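You operate a simulated robot arm through the tools that you are given. There is no shell and no other tool.

The job below is to be done with a simulated robot arm. You get a single attempt, and the scene is never put back.

TASK
Take off the low hopper's lid, fill to the yellow line, and lid it.
Fine: lid rests on the free spot by the pillar meanwhile; from the orange jug, which goes back; slide stays shut, machine stays off. Set down upright: orange bean jug.

Only the result counts: the job must be done as asked and must still hold three seconds after the hand-in. Knocking over, shifting, dropping, spilling or breaking anything else fails it. A push-on lid holds only when it is set on centred and level and pressed home; a screw cap is set on level and turned clockwise until tight.

THE ROBOT
A 7-joint arm with a two-finger parallel gripper, fixed in place. Base frame: the origin is on the floor under the middle of its stand, x ahead of it, y to its left, z up; the work surface is at about z = 0.8. Lengths are in m, angles in degrees, forces in N, time in s.
It reaches about 1.479 m from its shoulder. Its first joint turns from -166.0 to 166.0 degrees. Payload 4.4 kg.
Tool frame: the origin (TCP) lies between the finger pads and is the grasp point; the fingertips stand 0.023 m ahead of it; z points along the fingers, y is the line along which they close. The gripper opens to 0.094 m. The fingers are 0.038 m wide and 0.01 m thick; the gripper's body (0.054 by 0.096 m) begins 0.039 m behind the TCP.
Orientation is that of the tool frame in the base frame, as a unit quaternion [x, y, z, w]. With the fingers straight down and closing along the base's y, the tool's x points along the base's -x, its y along +y and its z along -z.

THE INTERFACE
- The arm moves only by the tool apply_moves. Its argument "targets" is a list of rows, each an object of numbers (a shift or turn left out is 0, a gripper value left out holds the last): "x", "y", "z": the shift along the base's x, y, z in units of 40 mm (1.0 is 40 mm); "wx", "wy", "wz": the turn, a rotation vector about the base's x, y, z in units of 6 degrees (1.0 is 6 degrees); "grip": the closure in counts, from 0 (fully open) to 255 (shut). In form: [{"x": .., "y": .., "z": .., "wx": .., "wy": .., "wz": .., "grip": ..}, ...]. A call has 1 to 20 rows; each row shifts and turns the commanded pose from where the row before left it. A call with a number of a shift or a turn outside -1 to 1 is refused whole. Rows are played at 5 a second. More than 0.05 m and 8.6 degrees between two rows, or a gripper value outside its range, and nothing of the call is played. Where a pose cannot be reached the arm comes as near as it can. A force on the tool above 40 N (or 10 N above the force at the start of the call, whichever is more), or a blocked arm, ends the call early, and 0.2 s more pass. Each finger travels about 0.072 m/s and halts on what it meets, pressing with about 23 N; the grip force reading is that of the motor and also rises with nothing between the fingers. The clock runs only during rows and for 0.2 s after the last one: add rows that do not move to give the fingers time. It gives the time, the measured TCP pose, the force on the tool (base axes), the opening and the grip force at its end, in the units of the frame above (readings bear some noise), with the torque about the TCP (base axes, N m) and any sound that the robot's microphone picked up.
- Cameras (640 x 400 px; columns grow to the right, rows downward): "scene" is fixed at [0.2194, 0.6493, 1.5228]; the picture's right is [-0.72, -0.69, 0.00], its down [-0.29, 0.30, -0.91] and it looks along [0.63, -0.65, -0.42] (base axes); focal length 271 px, centre (320, 200). "wrist" rides on the gripper at [0.086, 0.016, -0.074] in the tool frame; the picture's right is [-0.18, 0.98, 0.00], its down [-0.58, -0.11, -0.81] and it looks along [-0.79, -0.15, 0.59] (tool axes); focal length 243 px, centre (320, 200). There is no depth. A picture from a camera that has moved, and an enlarged one, comes with that camera's place and axes in the base frame and with its lens.
- camera(camera): a new picture of that camera. The clock stands still meanwhile.
- enlarge(camera, box): a new picture of the part [left, top, right, bottom] of that camera's present view, enlarged. The clock stands still meanwhile.
- close_job(): hands the job in; it is judged then, once.

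Places have to be worked out from the pictures, the camera data and where the tool is seen. Open the gripper and draw the arm clear of the work before you hand the job in, unless the task says otherwise.

The tools are called as a command line: name --argument value ..., lists and objects as JSON in quotes. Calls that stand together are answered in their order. apply_moves: Moves the arm, as the interface text tells. Its arguments: {"type":"object","properties":{"targets":{"type":"array"}},"required":["targets"]} The other tools are called the same way: camera (camera) takes a picture; enlarge (camera, box) takes an enlarged picture of a part of a camera's view; close_job () hands the job in.

At the start:

```text
time_s: 0.0
position: [0.6261, 0.064, 1.2076]
ee_rot: [0.0, 1.0, 0.0, -0.001]
wrist_force: [0.9, 0.7, -0.5]
wrist_torque: [-0.02, 0.0, 0.03]
finger_gap: 0.094
gripper_force: 0.1
```

scene: 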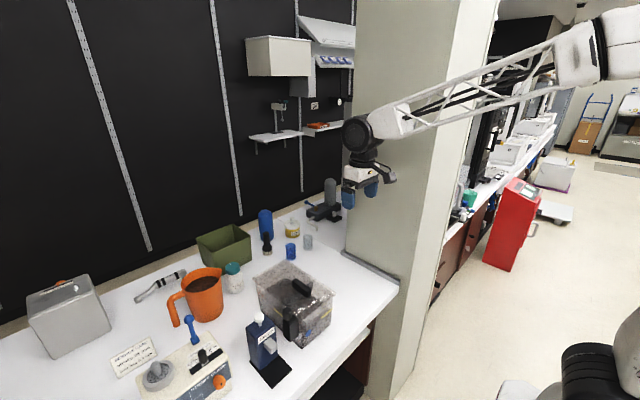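
wrist: 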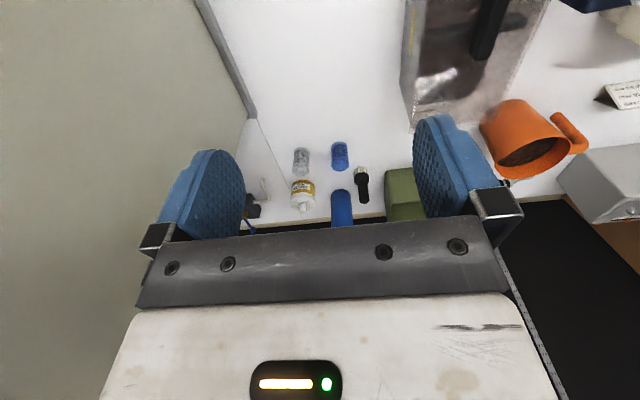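

I start by looking closely at the scene; the orange jug, a clear box with a black handle and a machine are visible.

enlarge --camera "scene" --box '[100, 180, 420, 400]'

enlarge --camera "scene" --box '[220, 230, 360, 390]'

enlarge --camera "scene" --box '[90, 250, 290, 400]'

camera --camera "wrist"

```text
1.82 times, centred on (260, 290) of scene
camera zoom: at [0.2194, 0.6493, 1.5228], right [-0.72, -0.69, 0.0], down [-0.29, 0.3, -0.91], along [0.63, -0.65, -0.42], focal length 492 px, centre (429, 36)
```

zoom: 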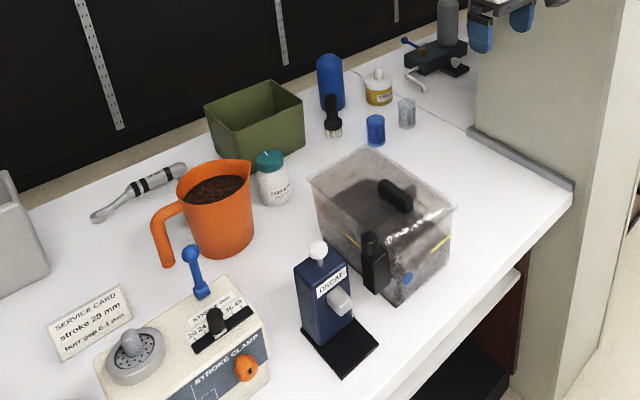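

```text
2.50 times, centred on (290, 310) of scene
camera zoom: at [0.2194, 0.6493, 1.5228], right [-0.72, -0.69, 0.0], down [-0.29, 0.3, -0.91], along [0.63, -0.65, -0.42], focal length 676 px, centre (395, -75)
```

zoom: 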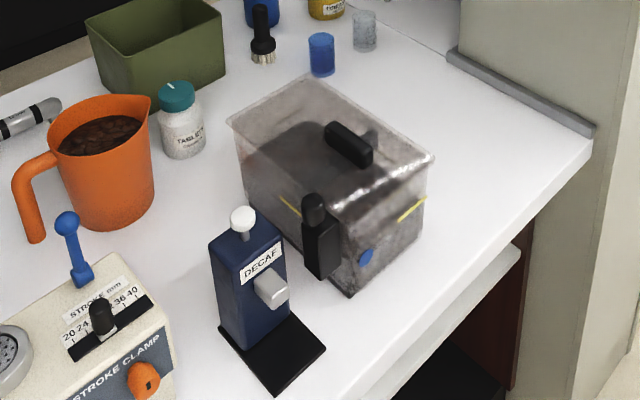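

```text
2.67 times, centred on (190, 325) of scene
camera zoom: at [0.2194, 0.6493, 1.5228], right [-0.72, -0.69, 0.0], down [-0.29, 0.3, -0.91], along [0.63, -0.65, -0.42], focal length 722 px, centre (667, -133)
```

zoom: 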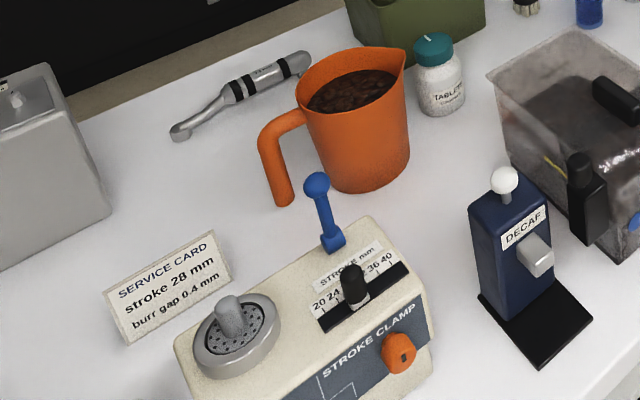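

```text
taken
camera wrist: at [0.5409, 0.0788, 1.2829], right [0.18, 0.98, 0.0], down [0.58, -0.11, 0.81], along [0.79, -0.15, -0.59], focal length 243 px, centre (320, 200)
```

wrist: 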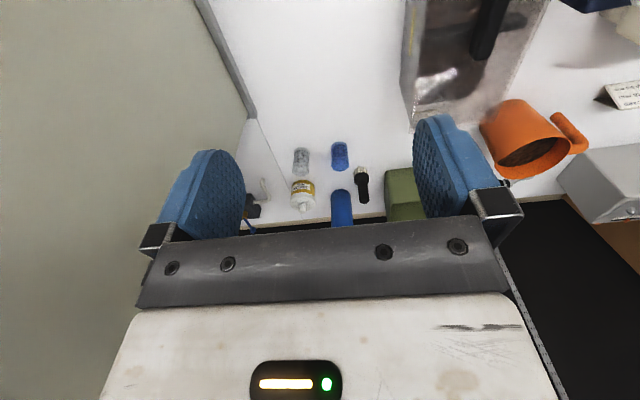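

The clear bin with the black-handled lid looks like the hopper (roughly x 0.60–0.83, y 0.19–0.32, top z≈0.955) and the orange jug stands at about (0.95, 0.44) with its handle toward +y. I'll draw the wrist camera back to look at the lid from above.

apply_moves --targets '[{"x": -0.8, "y": 0.8}, {"x": -0.8, "y": 0.8}, {"x": -0.8, "y": 0.8}, {"x": -0.8, "y": 0.8}, {"x": -0.6, "y": 0.6}, {}]'

camera --camera "wrist"

camera --camera "scene"

```text
time_s: 1.4
position: [0.475, 0.2144, 1.2066]
ee_rot: [-0.001, 1.0, 0.0, -0.001]
wrist_force: [-0.2, 0.2, -0.2]
wrist_torque: [0.03, 0.0, 0.0]
finger_gap: 0.0941
gripper_force: 0.0
```

```text
taken
camera wrist: at [0.3886, 0.2301, 1.2814], right [0.18, 0.98, 0.0], down [0.58, -0.11, 0.81], along [0.79, -0.15, -0.59], focal length 243 px, centre (320, 200)
```

wrist: 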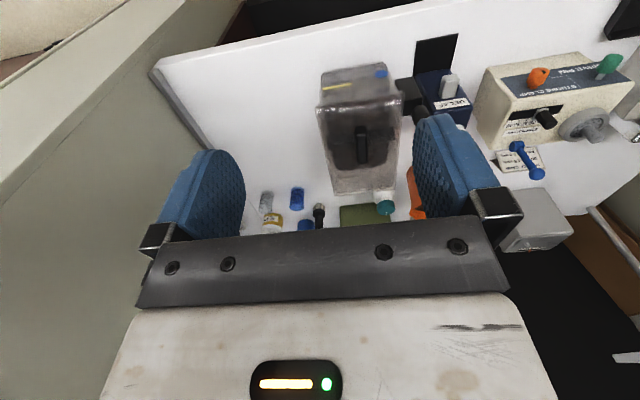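

```text
taken
```

scene: 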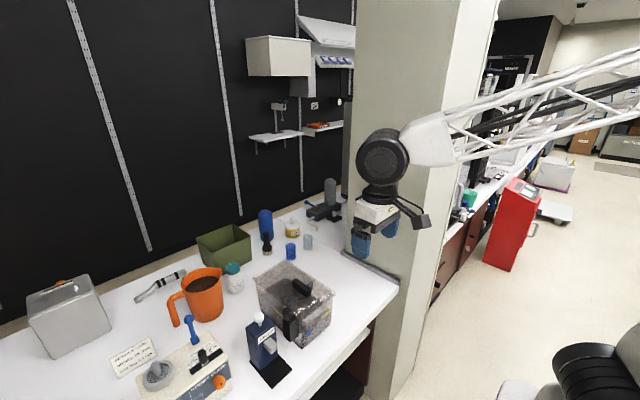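

enlarge --camera "wrist" --box '[280, 40, 440, 220]'

enlarge --camera "wrist" --box '[380, 20, 640, 200]'

```text
2.22 times, centred on (360, 130) of wrist
camera zoom: at [0.3886, 0.2301, 1.2814], right [0.18, 0.98, 0.0], down [0.58, -0.11, 0.81], along [0.79, -0.15, -0.59], focal length 539 px, centre (231, 356)
```

zoom: 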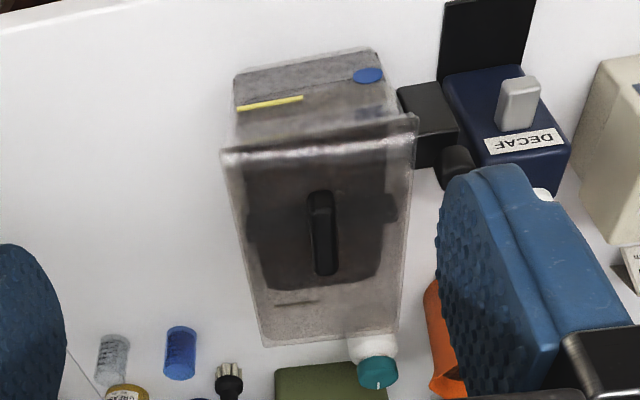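

```text
2.22 times, centred on (510, 110) of wrist
camera zoom: at [0.3886, 0.2301, 1.2814], right [0.18, 0.98, 0.0], down [0.58, -0.11, 0.81], along [0.79, -0.15, -0.59], focal length 539 px, centre (-102, 400)
```

zoom: 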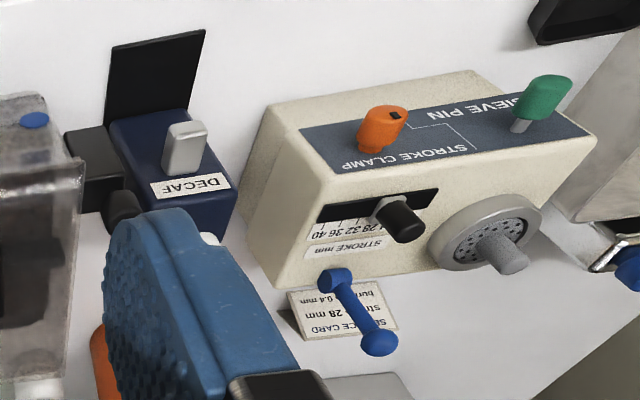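

The lid top sits at about x 0.60–0.83, y 0.18–0.316, z≈0.95, and its black bar handle at about (0.675, 0.249) running along x. I'll move the camera closer for a sharper look at the lid and handle.

apply_moves --targets '[{"x": 0.6, "y": 0.2, "z": -0.7}, {"x": 0.6, "z": -0.7}, {"x": 0.3, "z": -0.7}, {}]'

camera --camera "wrist"

enlarge --camera "wrist" --box '[220, 20, 460, 220]'

```text
time_s: 2.4
position: [0.5365, 0.223, 1.1238]
ee_rot: [0.0, 1.0, 0.0, -0.001]
wrist_force: [-0.2, 0.0, -0.4]
wrist_torque: [0.0, 0.01, 0.01]
finger_gap: 0.0939
gripper_force: 0.1
```

```text
taken
camera wrist: at [0.4505, 0.237, 1.1985], right [0.18, 0.98, 0.0], down [0.58, -0.11, 0.81], along [0.79, -0.15, -0.59], focal length 243 px, centre (320, 200)
```

wrist: 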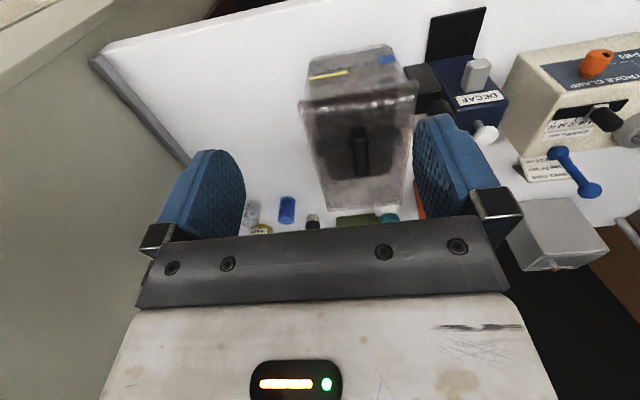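

```text
2.00 times, centred on (340, 120) of wrist
camera zoom: at [0.4505, 0.237, 1.1985], right [0.18, 0.98, 0.0], down [0.58, -0.11, 0.81], along [0.79, -0.15, -0.59], focal length 485 px, centre (280, 360)
```

zoom: 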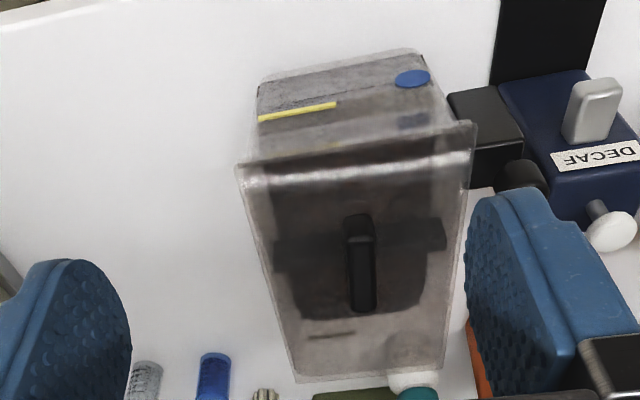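

The handle bar lies along x near (0.675, 0.249). I'll tilt the gripper so the wrist camera looks nearly straight down on the hopper for a plan view.

apply_moves --targets '[{"x": 0.46, "z": 0.3, "wy": 1}, {"x": 0.46, "z": 0.3, "wy": 1}, {"x": 0.46, "z": 0.3, "wy": 1}, {"x": 0.46, "z": 0.3, "wy": 1}, {"x": 0.46, "z": 0.3, "wy": 1}, {"x": 0.46, "z": 0.3, "wy": 1}, {}]'

camera --camera "wrist"

camera --camera "scene"

```text
time_s: 4.0
position: [0.6433, 0.2228, 1.1973]
ee_rot: [0.0, 0.951, 0.0, -0.31]
wrist_force: [0.0, -0.1, 0.4]
wrist_torque: [0.0, -0.02, 0.01]
finger_gap: 0.0944
gripper_force: 0.0
```

```text
taken
camera wrist: at [0.6186, 0.2375, 1.3094], right [0.15, 0.98, -0.11], down [0.94, -0.11, 0.31], along [0.29, -0.15, -0.94], focal length 243 px, centre (320, 200)
```

wrist: 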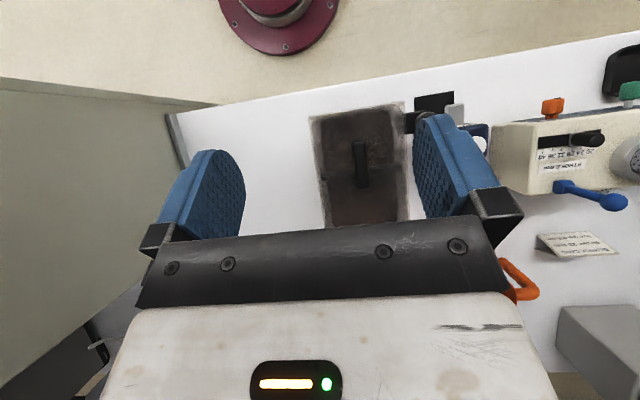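

```text
taken
```

scene: 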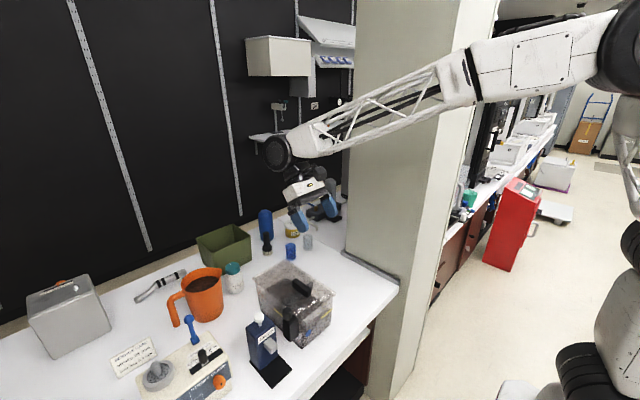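

enlarge --camera "wrist" --box '[280, 80, 440, 240]'

enlarge --camera "wrist" --box '[480, 80, 640, 320]'

```text
2.50 times, centred on (360, 160) of wrist
camera zoom: at [0.6186, 0.2375, 1.3094], right [0.15, 0.98, -0.11], down [0.94, -0.11, 0.31], along [0.29, -0.15, -0.94], focal length 606 px, centre (220, 300)
```

zoom: 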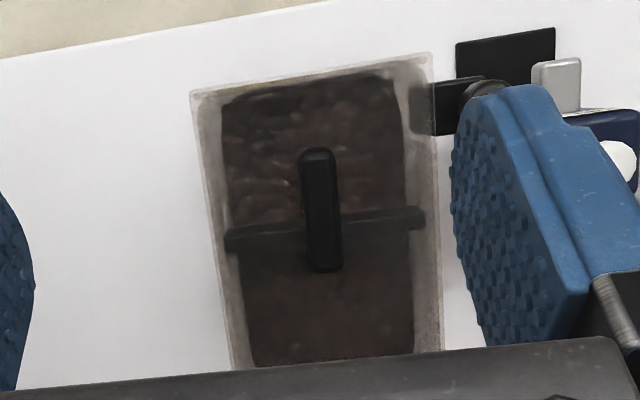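

```text
1.67 times, centred on (560, 200) of wrist
camera zoom: at [0.6186, 0.2375, 1.3094], right [0.15, 0.98, -0.11], down [0.94, -0.11, 0.31], along [0.29, -0.15, -0.94], focal length 404 px, centre (-80, 200)
```

zoom: 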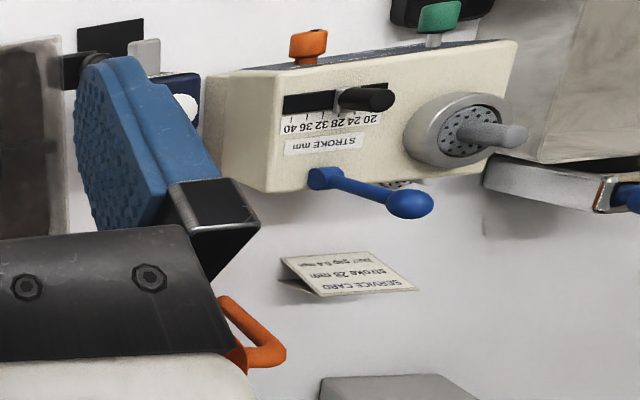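

From above the handle centre comes out at about (0.679, 0.248), while the lid plate seems to run x 0.603–0.828. I'll shift forward and lower to see the back half and check whether the lid is one piece.

apply_moves --targets '[{"x": 0.9, "z": -0.3}, {"x": 0.9, "z": -0.4}, {"x": 0.7, "z": -0.5}, {}]'

enlarge --camera "wrist" --box '[240, 0, 480, 240]'

enlarge --camera "scene" --box '[240, 240, 350, 350]'

```text
time_s: 5.0
position: [0.7435, 0.2248, 1.1517]
ee_rot: [0.0, 0.951, 0.0, -0.31]
wrist_force: [0.0, -1.2, 1.0]
wrist_torque: [0.0, 0.03, 0.02]
finger_gap: 0.0939
gripper_force: 0.0
```

```text
1.67 times, centred on (360, 120) of wrist
camera zoom: at [0.718, 0.2399, 1.2623], right [0.15, 0.98, -0.11], down [0.94, -0.11, 0.31], along [0.29, -0.15, -0.94], focal length 404 px, centre (253, 333)
```

zoom: 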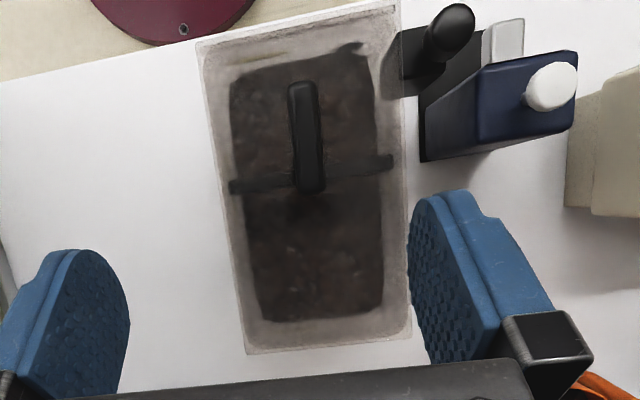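

```text
3.64 times, centred on (295, 295) of scene
camera zoom: at [0.2194, 0.6493, 1.5228], right [-0.72, -0.69, 0.0], down [-0.29, 0.3, -0.91], along [0.63, -0.65, -0.42], focal length 984 px, centre (411, -146)
```

zoom: 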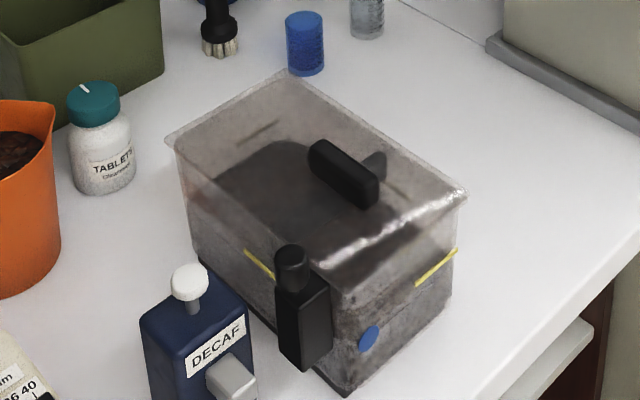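

The lid is one plate about 0.604–0.834 in x and 0.182–0.314 in y, with the bar handle set off-centre at (0.678, 0.250), top z≈0.97. I straighten the gripper and bring it above the handle.

apply_moves --targets '[{"x": -0.25, "y": 0.1, "wy": -1}, {"x": -0.25, "y": 0.1, "wy": -1}, {"x": -0.25, "y": 0.1, "wy": -1}, {"x": -0.25, "y": 0.1, "wy": -1}, {"x": -0.25, "y": 0.1, "wy": -1}, {"x": -0.2, "y": 0.1, "wy": -1}, {"z": -0.8}, {"z": -0.8}, {}]'

camera --camera "wrist"

enlarge --camera "scene" --box '[220, 180, 380, 350]'

```text
time_s: 7.0
position: [0.6862, 0.2495, 1.0843]
ee_rot: [0.0, 1.0, 0.0, 0.0]
wrist_force: [0.3, 0.1, -0.6]
wrist_torque: [-0.02, -0.03, 0.02]
finger_gap: 0.094
gripper_force: 0.0
```

```text
taken
camera wrist: at [0.6016, 0.2645, 1.1588], right [0.18, 0.98, 0.0], down [0.58, -0.11, 0.81], along [0.79, -0.15, -0.59], focal length 243 px, centre (320, 200)
```

wrist: 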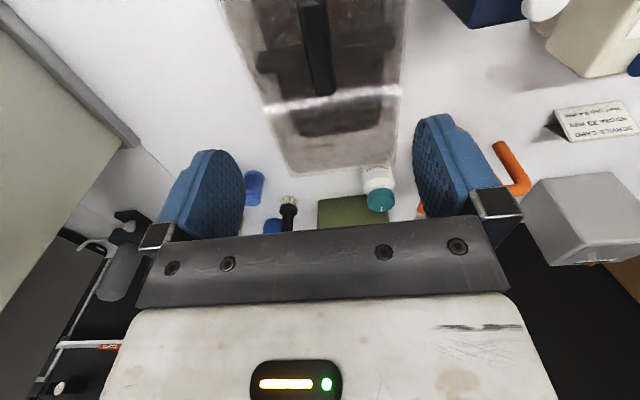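

```text
2.35 times, centred on (300, 265) of scene
camera zoom: at [0.2194, 0.6493, 1.5228], right [-0.72, -0.69, 0.0], down [-0.29, 0.3, -0.91], along [0.63, -0.65, -0.42], focal length 637 px, centre (367, 47)
```

zoom: 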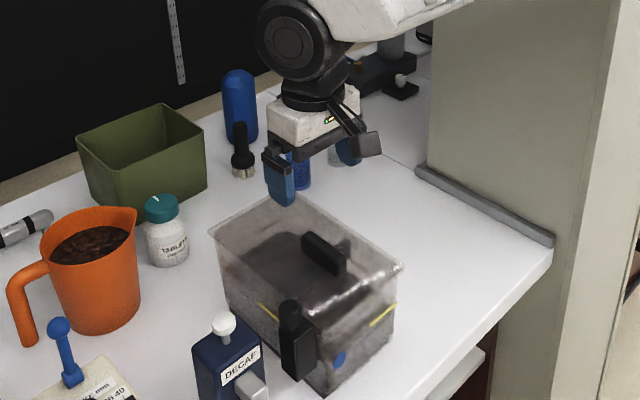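

The gripper is centred over the handle (y 0.2495, x 0.686). I descend slowly to about z 0.982 so the fingertips straddle the bar just above the lid plate.

apply_moves --targets '[{"z": -0.7}, {"z": -0.7}, {"z": -0.6}, {"z": -0.4}, {"z": -0.15}, {}]'

enlarge --camera "scene" --box '[240, 220, 360, 350]'

camera --camera "wrist"

```text
time_s: 8.4
position: [0.6857, 0.248, 0.9813]
ee_rot: [0.0, 1.0, 0.0, 0.0]
wrist_force: [0.6, 0.4, -0.4]
wrist_torque: [0.0, 0.0, 0.0]
finger_gap: 0.094
gripper_force: 0.1
```

```text
3.08 times, centred on (300, 285) of scene
camera zoom: at [0.2194, 0.6493, 1.5228], right [-0.72, -0.69, 0.0], down [-0.29, 0.3, -0.91], along [0.63, -0.65, -0.42], focal length 833 px, centre (382, -62)
```

zoom: 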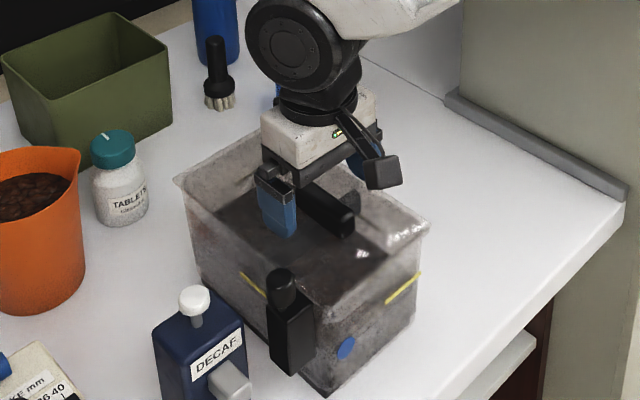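

```text
taken
camera wrist: at [0.6001, 0.2622, 1.0562], right [0.18, 0.98, 0.0], down [0.58, -0.11, 0.81], along [0.79, -0.15, -0.59], focal length 243 px, centre (320, 200)
```

wrist: 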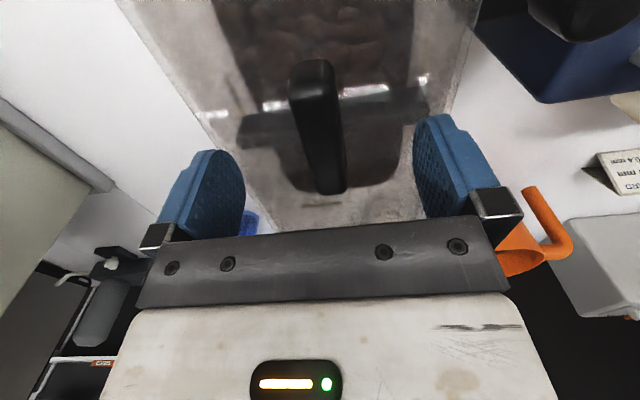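

The bar sits midway between the fingers. I lower 5 mm more and close on it.

apply_moves --targets '[{"z": -0.13}, {"grip": 255}, {"grip": 255}, {"grip": 255}, {"grip": 255}, {"grip": 255}]'

enlarge --camera "scene" --box '[240, 220, 360, 350]'

camera --camera "wrist"

```text
time_s: 9.8
position: [0.6855, 0.2477, 0.9759]
ee_rot: [0.0, 1.0, 0.0, 0.0]
wrist_force: [1.2, -0.2, 0.6]
wrist_torque: [0.0, -0.03, 0.02]
finger_gap: 0.0193
gripper_force: 22.8
```

```text
3.08 times, centred on (300, 285) of scene
camera zoom: at [0.2194, 0.6493, 1.5228], right [-0.72, -0.69, 0.0], down [-0.29, 0.3, -0.91], along [0.63, -0.65, -0.42], focal length 833 px, centre (382, -62)
```

zoom: 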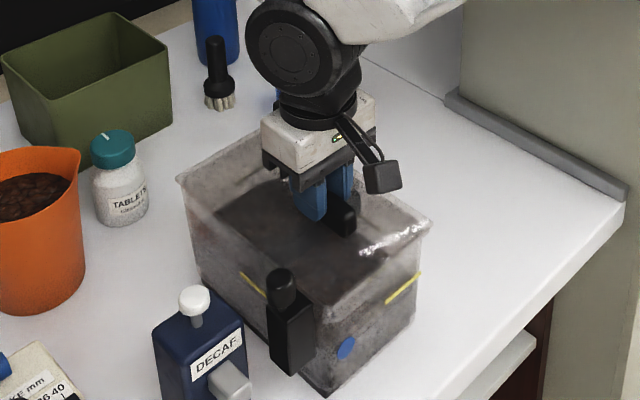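

```text
taken
camera wrist: at [0.6003, 0.2624, 1.0515], right [0.18, 0.98, 0.0], down [0.58, -0.11, 0.81], along [0.79, -0.15, -0.59], focal length 243 px, centre (320, 200)
```

wrist: 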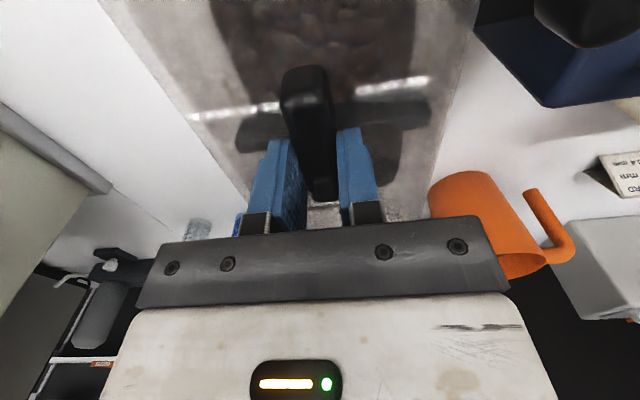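

The fingers hold the bar (gap 19 mm). I now pull up gently in small steps and watch the force.

apply_moves --targets '[{"z": 0.06}, {"z": 0.06}, {"z": 0.06}, {}]'

enlarge --camera "scene" --box '[240, 220, 360, 350]'

```text
time_s: 10.8
position: [0.6872, 0.2468, 0.9843]
ee_rot: [0.0, 1.0, 0.0, 0.0]
wrist_force: [-0.4, 0.3, -1.5]
wrist_torque: [0.01, 0.06, 0.05]
finger_gap: 0.0194
gripper_force: 23.0
```

```text
3.08 times, centred on (300, 285) of scene
camera zoom: at [0.2194, 0.6493, 1.5228], right [-0.72, -0.69, 0.0], down [-0.29, 0.3, -0.91], along [0.63, -0.65, -0.42], focal length 833 px, centre (382, -62)
```

zoom: 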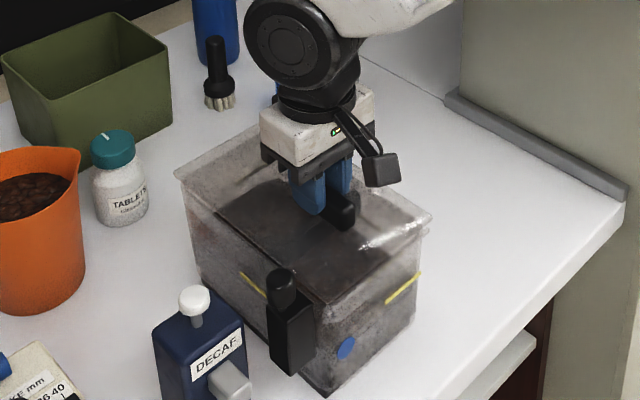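

The lid is coming up with only about 1.5 N of load. I keep lifting and check again.

apply_moves --targets '[{"z": 0.2}, {"z": 0.3}, {"z": 0.4}, {"z": 0.5}, {"z": 0.6}, {}]'

camera --camera "scene"

enlarge --camera "scene" --box '[230, 200, 360, 350]'

camera --camera "wrist"

```text
time_s: 12.2
position: [0.6875, 0.2482, 1.0633]
ee_rot: [0.0, 1.0, 0.0, 0.0]
wrist_force: [-0.3, 0.1, -0.2]
wrist_torque: [0.0, -0.03, 0.0]
finger_gap: 0.0002
gripper_force: 23.1
```

```text
taken
```

scene: 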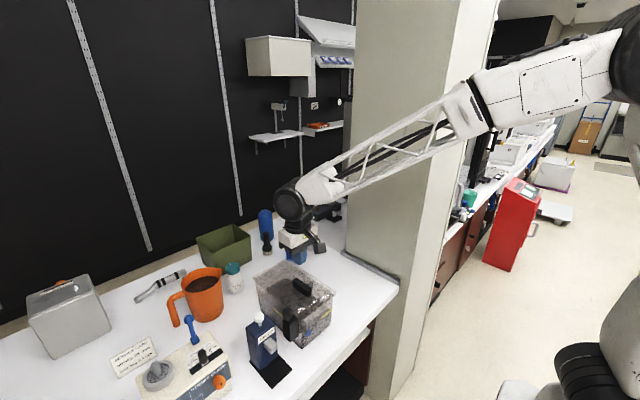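

```text
2.67 times, centred on (295, 275) of scene
camera zoom: at [0.2194, 0.6493, 1.5228], right [-0.72, -0.69, 0.0], down [-0.29, 0.3, -0.91], along [0.63, -0.65, -0.42], focal length 722 px, centre (387, 0)
```

zoom: 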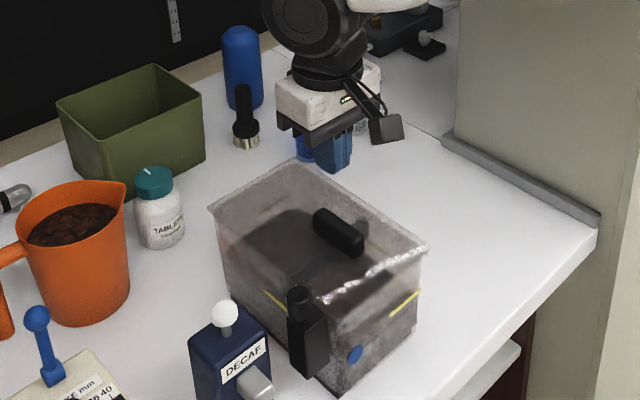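

```text
taken
camera wrist: at [0.6014, 0.263, 1.139], right [0.18, 0.98, 0.0], down [0.58, -0.11, 0.81], along [0.79, -0.15, -0.59], focal length 243 px, centre (320, 200)
```

wrist: 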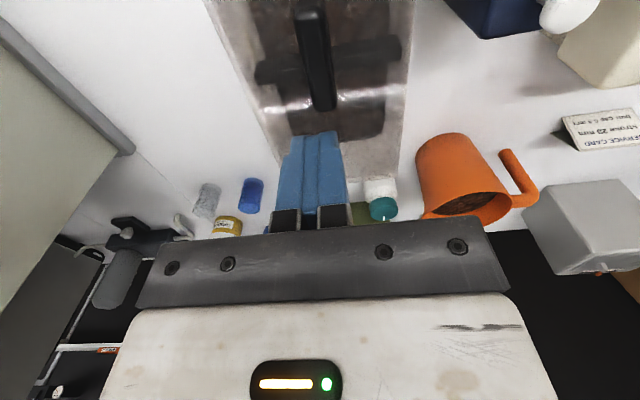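

The gap reads 0: the bar slipped out of the fingers as I lifted. I need to see how the lid sits now, using the same zoom as at the start for comparison.

enlarge --camera "scene" --box '[220, 230, 360, 390]'

enlarge --camera "scene" --box '[240, 240, 350, 350]'

enlarge --camera "wrist" --box '[200, 0, 440, 200]'

```text
2.50 times, centred on (290, 310) of scene
camera zoom: at [0.2194, 0.6493, 1.5228], right [-0.72, -0.69, 0.0], down [-0.29, 0.3, -0.91], along [0.63, -0.65, -0.42], focal length 676 px, centre (395, -75)
```

zoom: 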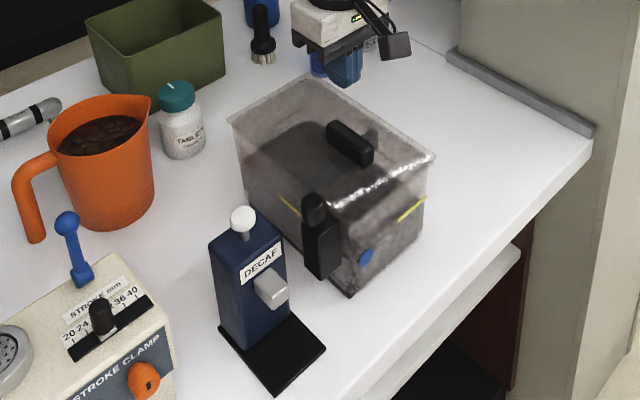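

```text
3.64 times, centred on (295, 295) of scene
camera zoom: at [0.2194, 0.6493, 1.5228], right [-0.72, -0.69, 0.0], down [-0.29, 0.3, -0.91], along [0.63, -0.65, -0.42], focal length 984 px, centre (411, -146)
```

zoom: 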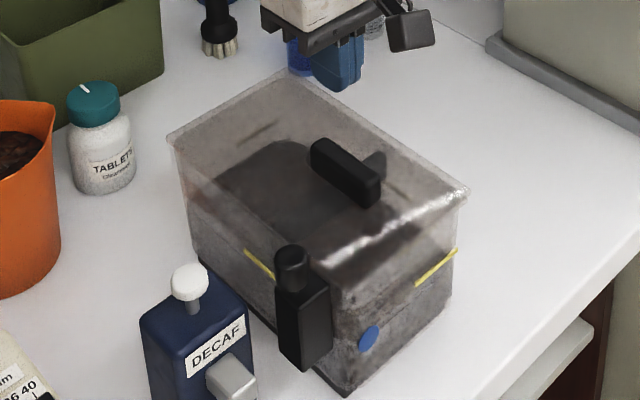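

```text
2.00 times, centred on (320, 100) of wrist
camera zoom: at [0.6014, 0.263, 1.139], right [0.18, 0.98, 0.0], down [0.58, -0.11, 0.81], along [0.79, -0.15, -0.59], focal length 485 px, centre (320, 400)
```

zoom: 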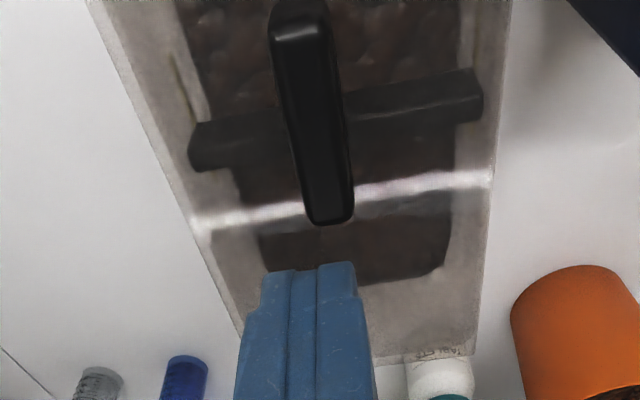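

The lid is back in its seat within a millimetre or two, and nothing else moved. I'll open and grip the bar deeper this time (bar spans about z 0.947–0.975), letting the fingertips come right down to the plate.

apply_moves --targets '[{"grip": 0}, {"grip": 0}, {"grip": 0}, {"z": -0.8, "x": 0.05}, {"z": -0.7}, {"z": -0.5}, {"z": -0.2}, {}]'

camera --camera "wrist"

```text
time_s: 14.0
position: [0.6892, 0.2465, 0.9742]
ee_rot: [0.0, 1.0, 0.0, 0.0]
wrist_force: [0.5, -0.6, 0.8]
wrist_torque: [0.0, 0.03, 0.0]
finger_gap: 0.0939
gripper_force: 0.2
```

```text
taken
camera wrist: at [0.604, 0.261, 1.0511], right [0.18, 0.98, 0.0], down [0.58, -0.11, 0.81], along [0.79, -0.15, -0.59], focal length 243 px, centre (320, 200)
```

wrist: 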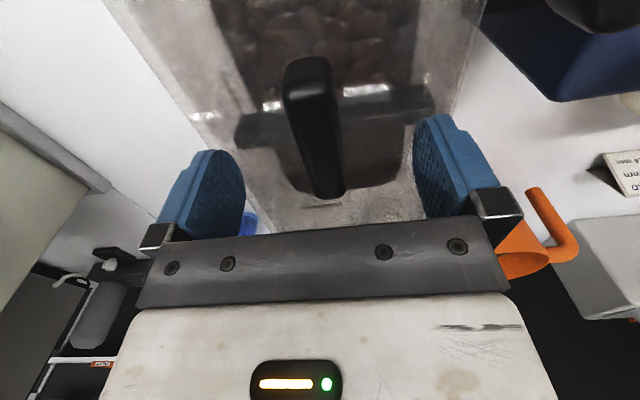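

No contact yet at z 0.974. I inch down until the fingertips just touch the plate.

apply_moves --targets '[{"z": -0.075}, {"z": -0.05}, {}]'

```text
time_s: 14.8
position: [0.6914, 0.2469, 0.9707]
ee_rot: [0.001, 1.0, 0.0, 0.001]
wrist_force: [0.9, 0.5, -0.3]
wrist_torque: [0.0, 0.0, 0.03]
finger_gap: 0.0939
gripper_force: 0.0
```

Still free at fingertip height of about 0.948; a little further.

apply_moves --targets '[{"z": -0.06}, {"z": -0.04}, {}]'

```text
time_s: 15.6
position: [0.6878, 0.2475, 0.9662]
ee_rot: [0.0, 1.0, 0.0, -0.001]
wrist_force: [-0.8, 0.0, -0.4]
wrist_torque: [0.02, -0.03, -0.04]
finger_gap: 0.0943
gripper_force: 0.0
```

No contact at fingertip height 0.943 either; I continue in small steps.

apply_moves --targets '[{"z": -0.05}, {"z": -0.05}, {}]'

enlarge --camera "scene" --box '[240, 220, 360, 350]'

```text
time_s: 16.5
position: [0.69, 0.2489, 0.9646]
ee_rot: [0.0, 1.0, 0.0, 0.002]
wrist_force: [0.9, 0.3, 3.4]
wrist_torque: [-0.17, 0.04, 0.06]
finger_gap: 0.0937
gripper_force: 0.0
stopped in row 3: the force on the tool passed its limit at 42 N (the readings are from after the stop); the commanded pose is now the measured one
```

```text
3.08 times, centred on (300, 285) of scene
camera zoom: at [0.2194, 0.6493, 1.5228], right [-0.72, -0.69, 0.0], down [-0.29, 0.3, -0.91], along [0.63, -0.65, -0.42], focal length 833 px, centre (382, -62)
```

zoom: 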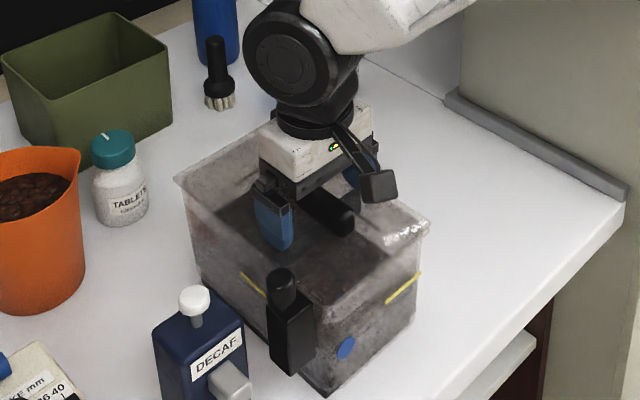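

The fingertips touched the plate at TCP z≈0.9645, so the plate top is z≈0.941. I back off 2 mm and close on the full height of the bar.

apply_moves --targets '[{"z": 0.05}, {"grip": 255}, {"grip": 255}, {"grip": 255}, {"grip": 255}, {"grip": 255}, {}]'

apply_moves --targets '[{"z": 0.05}, {"z": 0.05}, {}]'

apply_moves --targets '[{"z": 0.05}, {"z": 0.05}, {}]'

enlarge --camera "scene" --box '[240, 220, 360, 350]'

```text
time_s: 18.1
position: [0.6892, 0.2477, 0.9657]
ee_rot: [-0.001, 1.0, 0.0, 0.002]
wrist_force: [-0.5, 0.5, 0.2]
wrist_torque: [-0.01, -0.13, 0.04]
finger_gap: 0.0197
gripper_force: 22.7
```

```text
time_s: 18.9
position: [0.6888, 0.2466, 0.971]
ee_rot: [0.0, 1.0, 0.0, 0.002]
wrist_force: [-0.2, 0.0, -1.3]
wrist_torque: [0.0, 0.01, -0.01]
finger_gap: 0.0196
gripper_force: 22.7
```

```text
time_s: 19.7
position: [0.6891, 0.2488, 0.975]
ee_rot: [-0.001, 1.0, 0.0, 0.002]
wrist_force: [-0.2, -0.1, -1.4]
wrist_torque: [-0.02, 0.03, -0.02]
finger_gap: 0.0197
gripper_force: 22.8
```

```text
3.08 times, centred on (300, 285) of scene
camera zoom: at [0.2194, 0.6493, 1.5228], right [-0.72, -0.69, 0.0], down [-0.29, 0.3, -0.91], along [0.63, -0.65, -0.42], focal length 833 px, centre (382, -62)
```

zoom: 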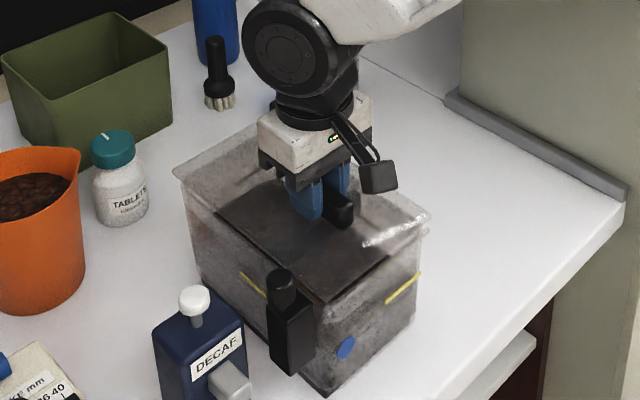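

The load is a steady 1.4 N and the bar is still held. I continue slowly in 4 mm rows.

apply_moves --targets '[{"z": 0.08}, {"z": 0.08}, {"z": 0.08}, {}]'

apply_moves --targets '[{"z": 0.08}, {"z": 0.08}, {"z": 0.08}, {"z": 0.08}, {}]'

enlarge --camera "scene" --box '[240, 220, 360, 350]'

camera --camera "wrist"

```text
time_s: 20.7
position: [0.6893, 0.2489, 0.9848]
ee_rot: [0.0, 1.0, -0.001, 0.002]
wrist_force: [-0.7, 0.1, -0.9]
wrist_torque: [-0.01, 0.07, -0.01]
finger_gap: 0.0199
gripper_force: 23.1
```

```text
time_s: 21.9
position: [0.6899, 0.2494, 0.9968]
ee_rot: [0.0, 1.0, 0.001, 0.002]
wrist_force: [0.2, -0.4, -1.4]
wrist_torque: [0.03, 0.0, -0.03]
finger_gap: 0.0197
gripper_force: 23.0
```

```text
3.08 times, centred on (300, 285) of scene
camera zoom: at [0.2194, 0.6493, 1.5228], right [-0.72, -0.69, 0.0], down [-0.29, 0.3, -0.91], along [0.63, -0.65, -0.42], focal length 833 px, centre (382, -62)
```

zoom: 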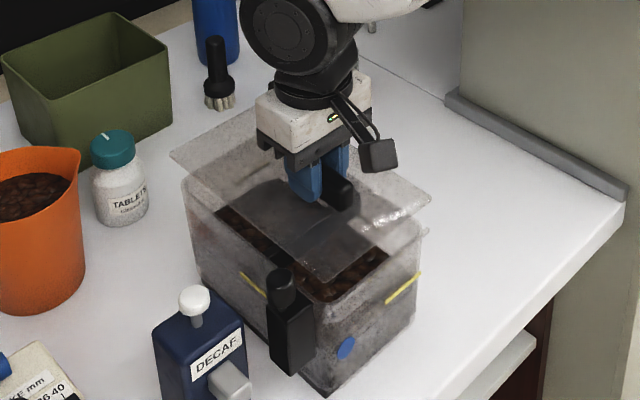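

```text
taken
camera wrist: at [0.6039, 0.2638, 1.072], right [0.18, 0.98, 0.0], down [0.58, -0.11, 0.81], along [0.79, -0.15, -0.59], focal length 243 px, centre (320, 200)
```

wrist: 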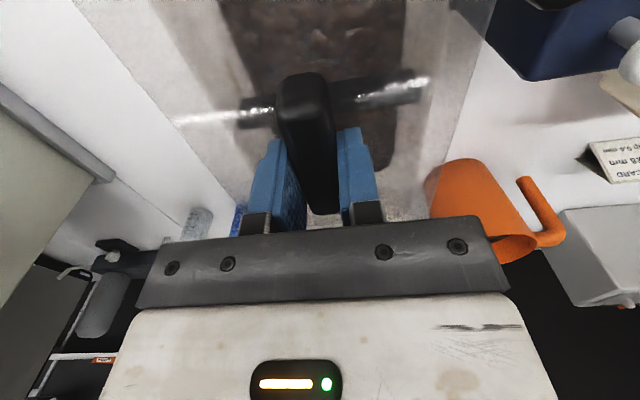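

The lid is off the rim and level in the grip (load 1.4 N). I raise it further, still gently.

apply_moves --targets '[{"z": 0.1}, {"z": 0.12}, {"z": 0.15}, {"z": 0.15}, {"z": 0.15}, {"z": 0.15}, {"z": 0.15}, {"z": 0.15}, {"z": 0.12}, {"z": 0.08}, {}]'

camera --camera "scene"

enlarge --camera "scene" --box '[230, 200, 370, 350]'

camera --camera "wrist"

```text
time_s: 24.3
position: [0.6885, 0.2489, 1.0499]
ee_rot: [0.0, 1.0, 0.0, 0.002]
wrist_force: [0.1, -0.4, -1.3]
wrist_torque: [0.0, 0.01, -0.01]
finger_gap: 0.0197
gripper_force: 22.8
```

```text
taken
```

scene: 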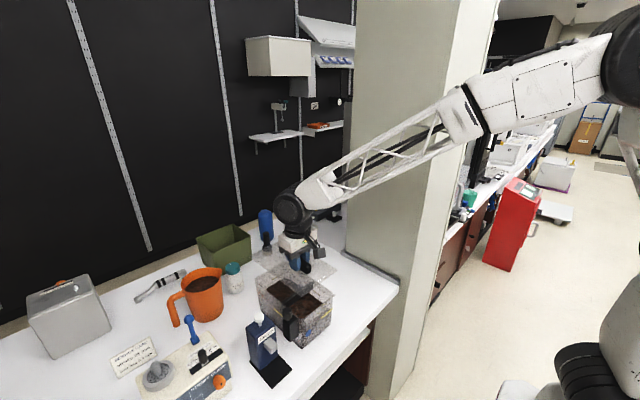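

```text
2.67 times, centred on (300, 275) of scene
camera zoom: at [0.2194, 0.6493, 1.5228], right [-0.72, -0.69, 0.0], down [-0.29, 0.3, -0.91], along [0.63, -0.65, -0.42], focal length 722 px, centre (373, 0)
```

zoom: 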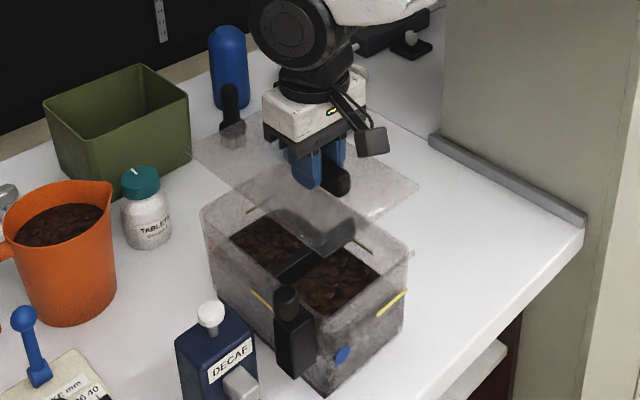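

```text
taken
camera wrist: at [0.6027, 0.2629, 1.1244], right [0.18, 0.98, 0.0], down [0.58, -0.11, 0.81], along [0.79, -0.15, -0.59], focal length 243 px, centre (320, 200)
```

wrist: 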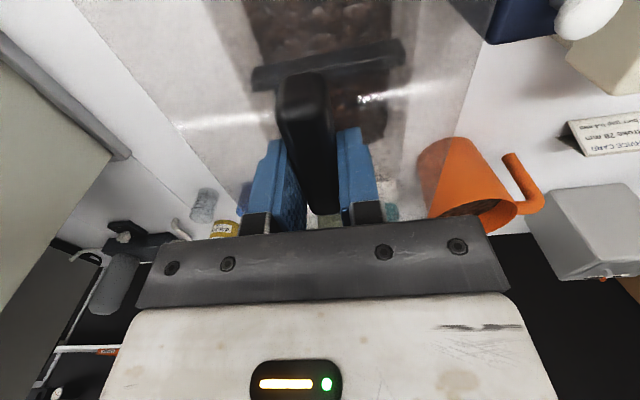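

The lid is clear and held; inside, the hopper shows beans on both sides of a fixed cross-bar, below the yellow marks. I carry the lid in −y to the bare table area by the pillar.

apply_moves --targets '[{"y": -0.2}, {"y": -0.35}, {"y": -0.5}, {"y": -0.5}, {"y": -0.5}, {"y": -0.5}, {"y": -0.5}, {"y": -0.5}, {"y": -0.5}, {"y": -0.5}, {"y": -0.5}, {"y": -0.35}, {"y": -0.2}, {}]'

camera --camera "scene"

enlarge --camera "scene" --box '[240, 200, 400, 350]'

camera --camera "wrist"

```text
time_s: 27.3
position: [0.6885, 0.0226, 1.0505]
ee_rot: [0.0, 1.0, 0.0, 0.002]
wrist_force: [0.3, -1.1, -1.6]
wrist_torque: [0.0, 0.06, -0.01]
finger_gap: 0.0193
gripper_force: 22.8
```

```text
taken
```

scene: 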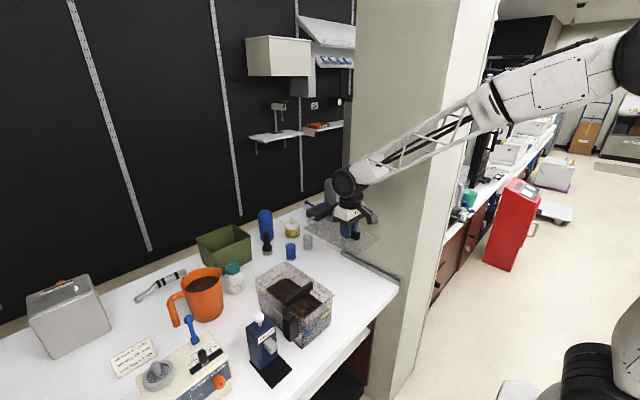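

```text
2.67 times, centred on (320, 275) of scene
camera zoom: at [0.2194, 0.6493, 1.5228], right [-0.72, -0.69, 0.0], down [-0.29, 0.3, -0.91], along [0.63, -0.65, -0.42], focal length 722 px, centre (320, 0)
```

zoom: 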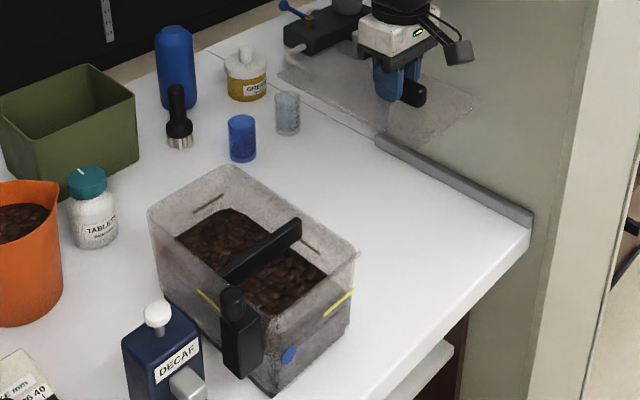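

```text
taken
camera wrist: at [0.604, 0.0384, 1.1252], right [0.18, 0.98, 0.0], down [0.58, -0.11, 0.81], along [0.79, -0.15, -0.59], focal length 243 px, centre (320, 200)
```

wrist: 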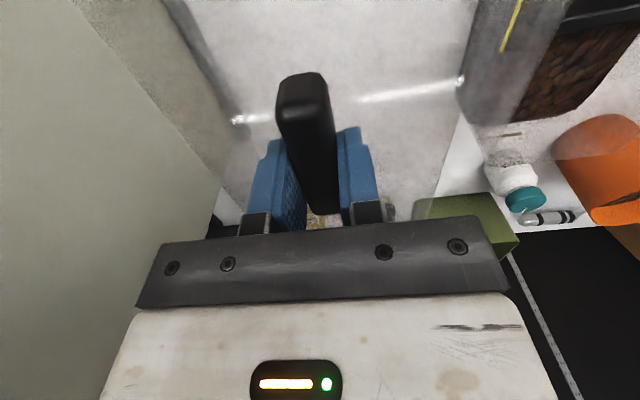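

The lid hangs level over the bare spot at (0.69, 0.02), clear of the pillar foot (y≈−0.14) and the cups. I lower it most of the way.

apply_moves --targets '[{"z": -0.2}, {"z": -0.35}, {"z": -0.5}, {"z": -0.5}, {"z": -0.5}, {"z": -0.5}, {"z": -0.5}, {"z": -0.5}, {"z": -0.5}, {"z": -0.4}, {"z": -0.3}, {"z": -0.15}, {}]'

enlarge --camera "scene" --box '[240, 200, 400, 350]'

camera --camera "wrist"

```text
time_s: 30.1
position: [0.6889, 0.0232, 0.8525]
ee_rot: [0.0, 1.0, 0.0, 0.002]
wrist_force: [0.3, -0.5, -1.3]
wrist_torque: [0.02, 0.03, 0.02]
finger_gap: 0.0195
gripper_force: 22.8
```

```text
2.67 times, centred on (320, 275) of scene
camera zoom: at [0.2194, 0.6493, 1.5228], right [-0.72, -0.69, 0.0], down [-0.29, 0.3, -0.91], along [0.63, -0.65, -0.42], focal length 722 px, centre (320, 0)
```

zoom: 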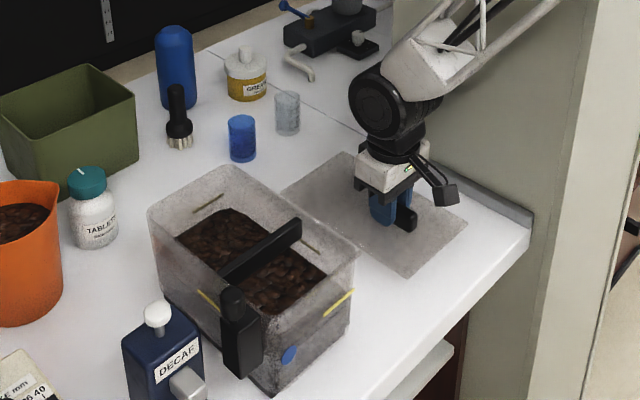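

```text
taken
camera wrist: at [0.6032, 0.0391, 0.9276], right [0.18, 0.98, 0.0], down [0.58, -0.11, 0.81], along [0.79, -0.15, -0.59], focal length 243 px, centre (320, 200)
```

wrist: 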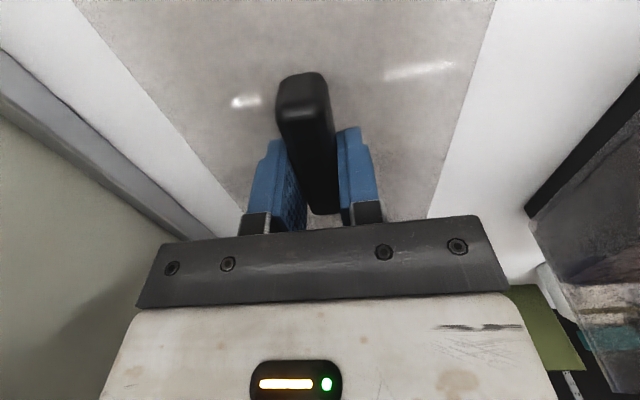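

The lid is close over the table. I inch down watching for the load to shift.

apply_moves --targets '[{"z": -0.06}, {"z": -0.06}, {}]'

apply_moves --targets '[{"z": -0.06}, {"z": -0.06}, {}]'

```text
time_s: 30.9
position: [0.6893, 0.0227, 0.8476]
ee_rot: [0.001, 1.0, 0.0, 0.002]
wrist_force: [0.4, 0.5, -1.9]
wrist_torque: [-0.03, 0.05, -0.01]
finger_gap: 0.0196
gripper_force: 22.5
```

```text
time_s: 31.7
position: [0.689, 0.0238, 0.8438]
ee_rot: [0.0, 1.0, 0.0, 0.001]
wrist_force: [-0.4, -0.4, -0.8]
wrist_torque: [-0.01, 0.03, -0.06]
finger_gap: 0.0196
gripper_force: 22.5
```

Still carrying about 1–2 N, so not down yet. Continuing in small steps.

apply_moves --targets '[{"z": -0.05}, {"z": -0.05}, {}]'

apply_moves --targets '[{"z": -0.05}, {"z": -0.03}, {}]'

enlarge --camera "scene" --box '[300, 230, 380, 310]'

```text
time_s: 32.5
position: [0.6899, 0.0242, 0.8412]
ee_rot: [0.001, 1.0, 0.0, 0.002]
wrist_force: [-0.2, 0.3, -2.4]
wrist_torque: [0.0, -0.01, 0.01]
finger_gap: 0.0197
gripper_force: 22.6
```

```text
time_s: 33.3
position: [0.6888, 0.0244, 0.8366]
ee_rot: [0.0, 1.0, 0.0, 0.002]
wrist_force: [0.4, 1.0, -0.1]
wrist_torque: [-0.07, -0.07, 0.03]
finger_gap: 0.0197
gripper_force: 23.3
```

```text
5.00 times, centred on (340, 270) of scene
camera zoom: at [0.2194, 0.6493, 1.5228], right [-0.72, -0.69, 0.0], down [-0.29, 0.3, -0.91], along [0.63, -0.65, -0.42], focal length 1353 px, centre (220, -150)
```

zoom: 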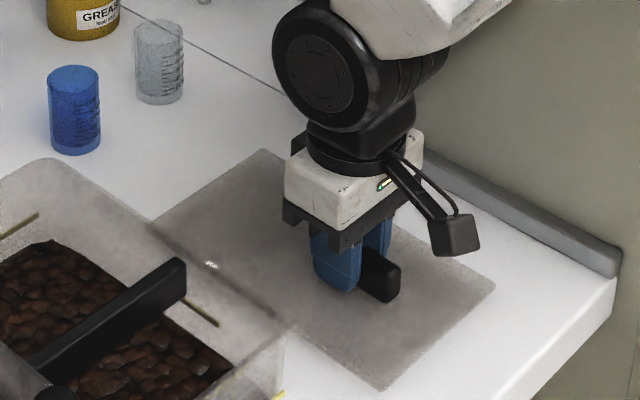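

The load has dropped to about zero, so the lid is just touching. One more small step to confirm.

apply_moves --targets '[{"z": -0.03}, {"z": -0.02}, {}]'

```text
time_s: 34.1
position: [0.6903, 0.0237, 0.8351]
ee_rot: [0.0, 1.0, 0.001, 0.002]
wrist_force: [-3.8, 5.1, 27.2]
wrist_torque: [-0.02, 0.21, 0.04]
finger_gap: 0.0199
gripper_force: 22.9
```

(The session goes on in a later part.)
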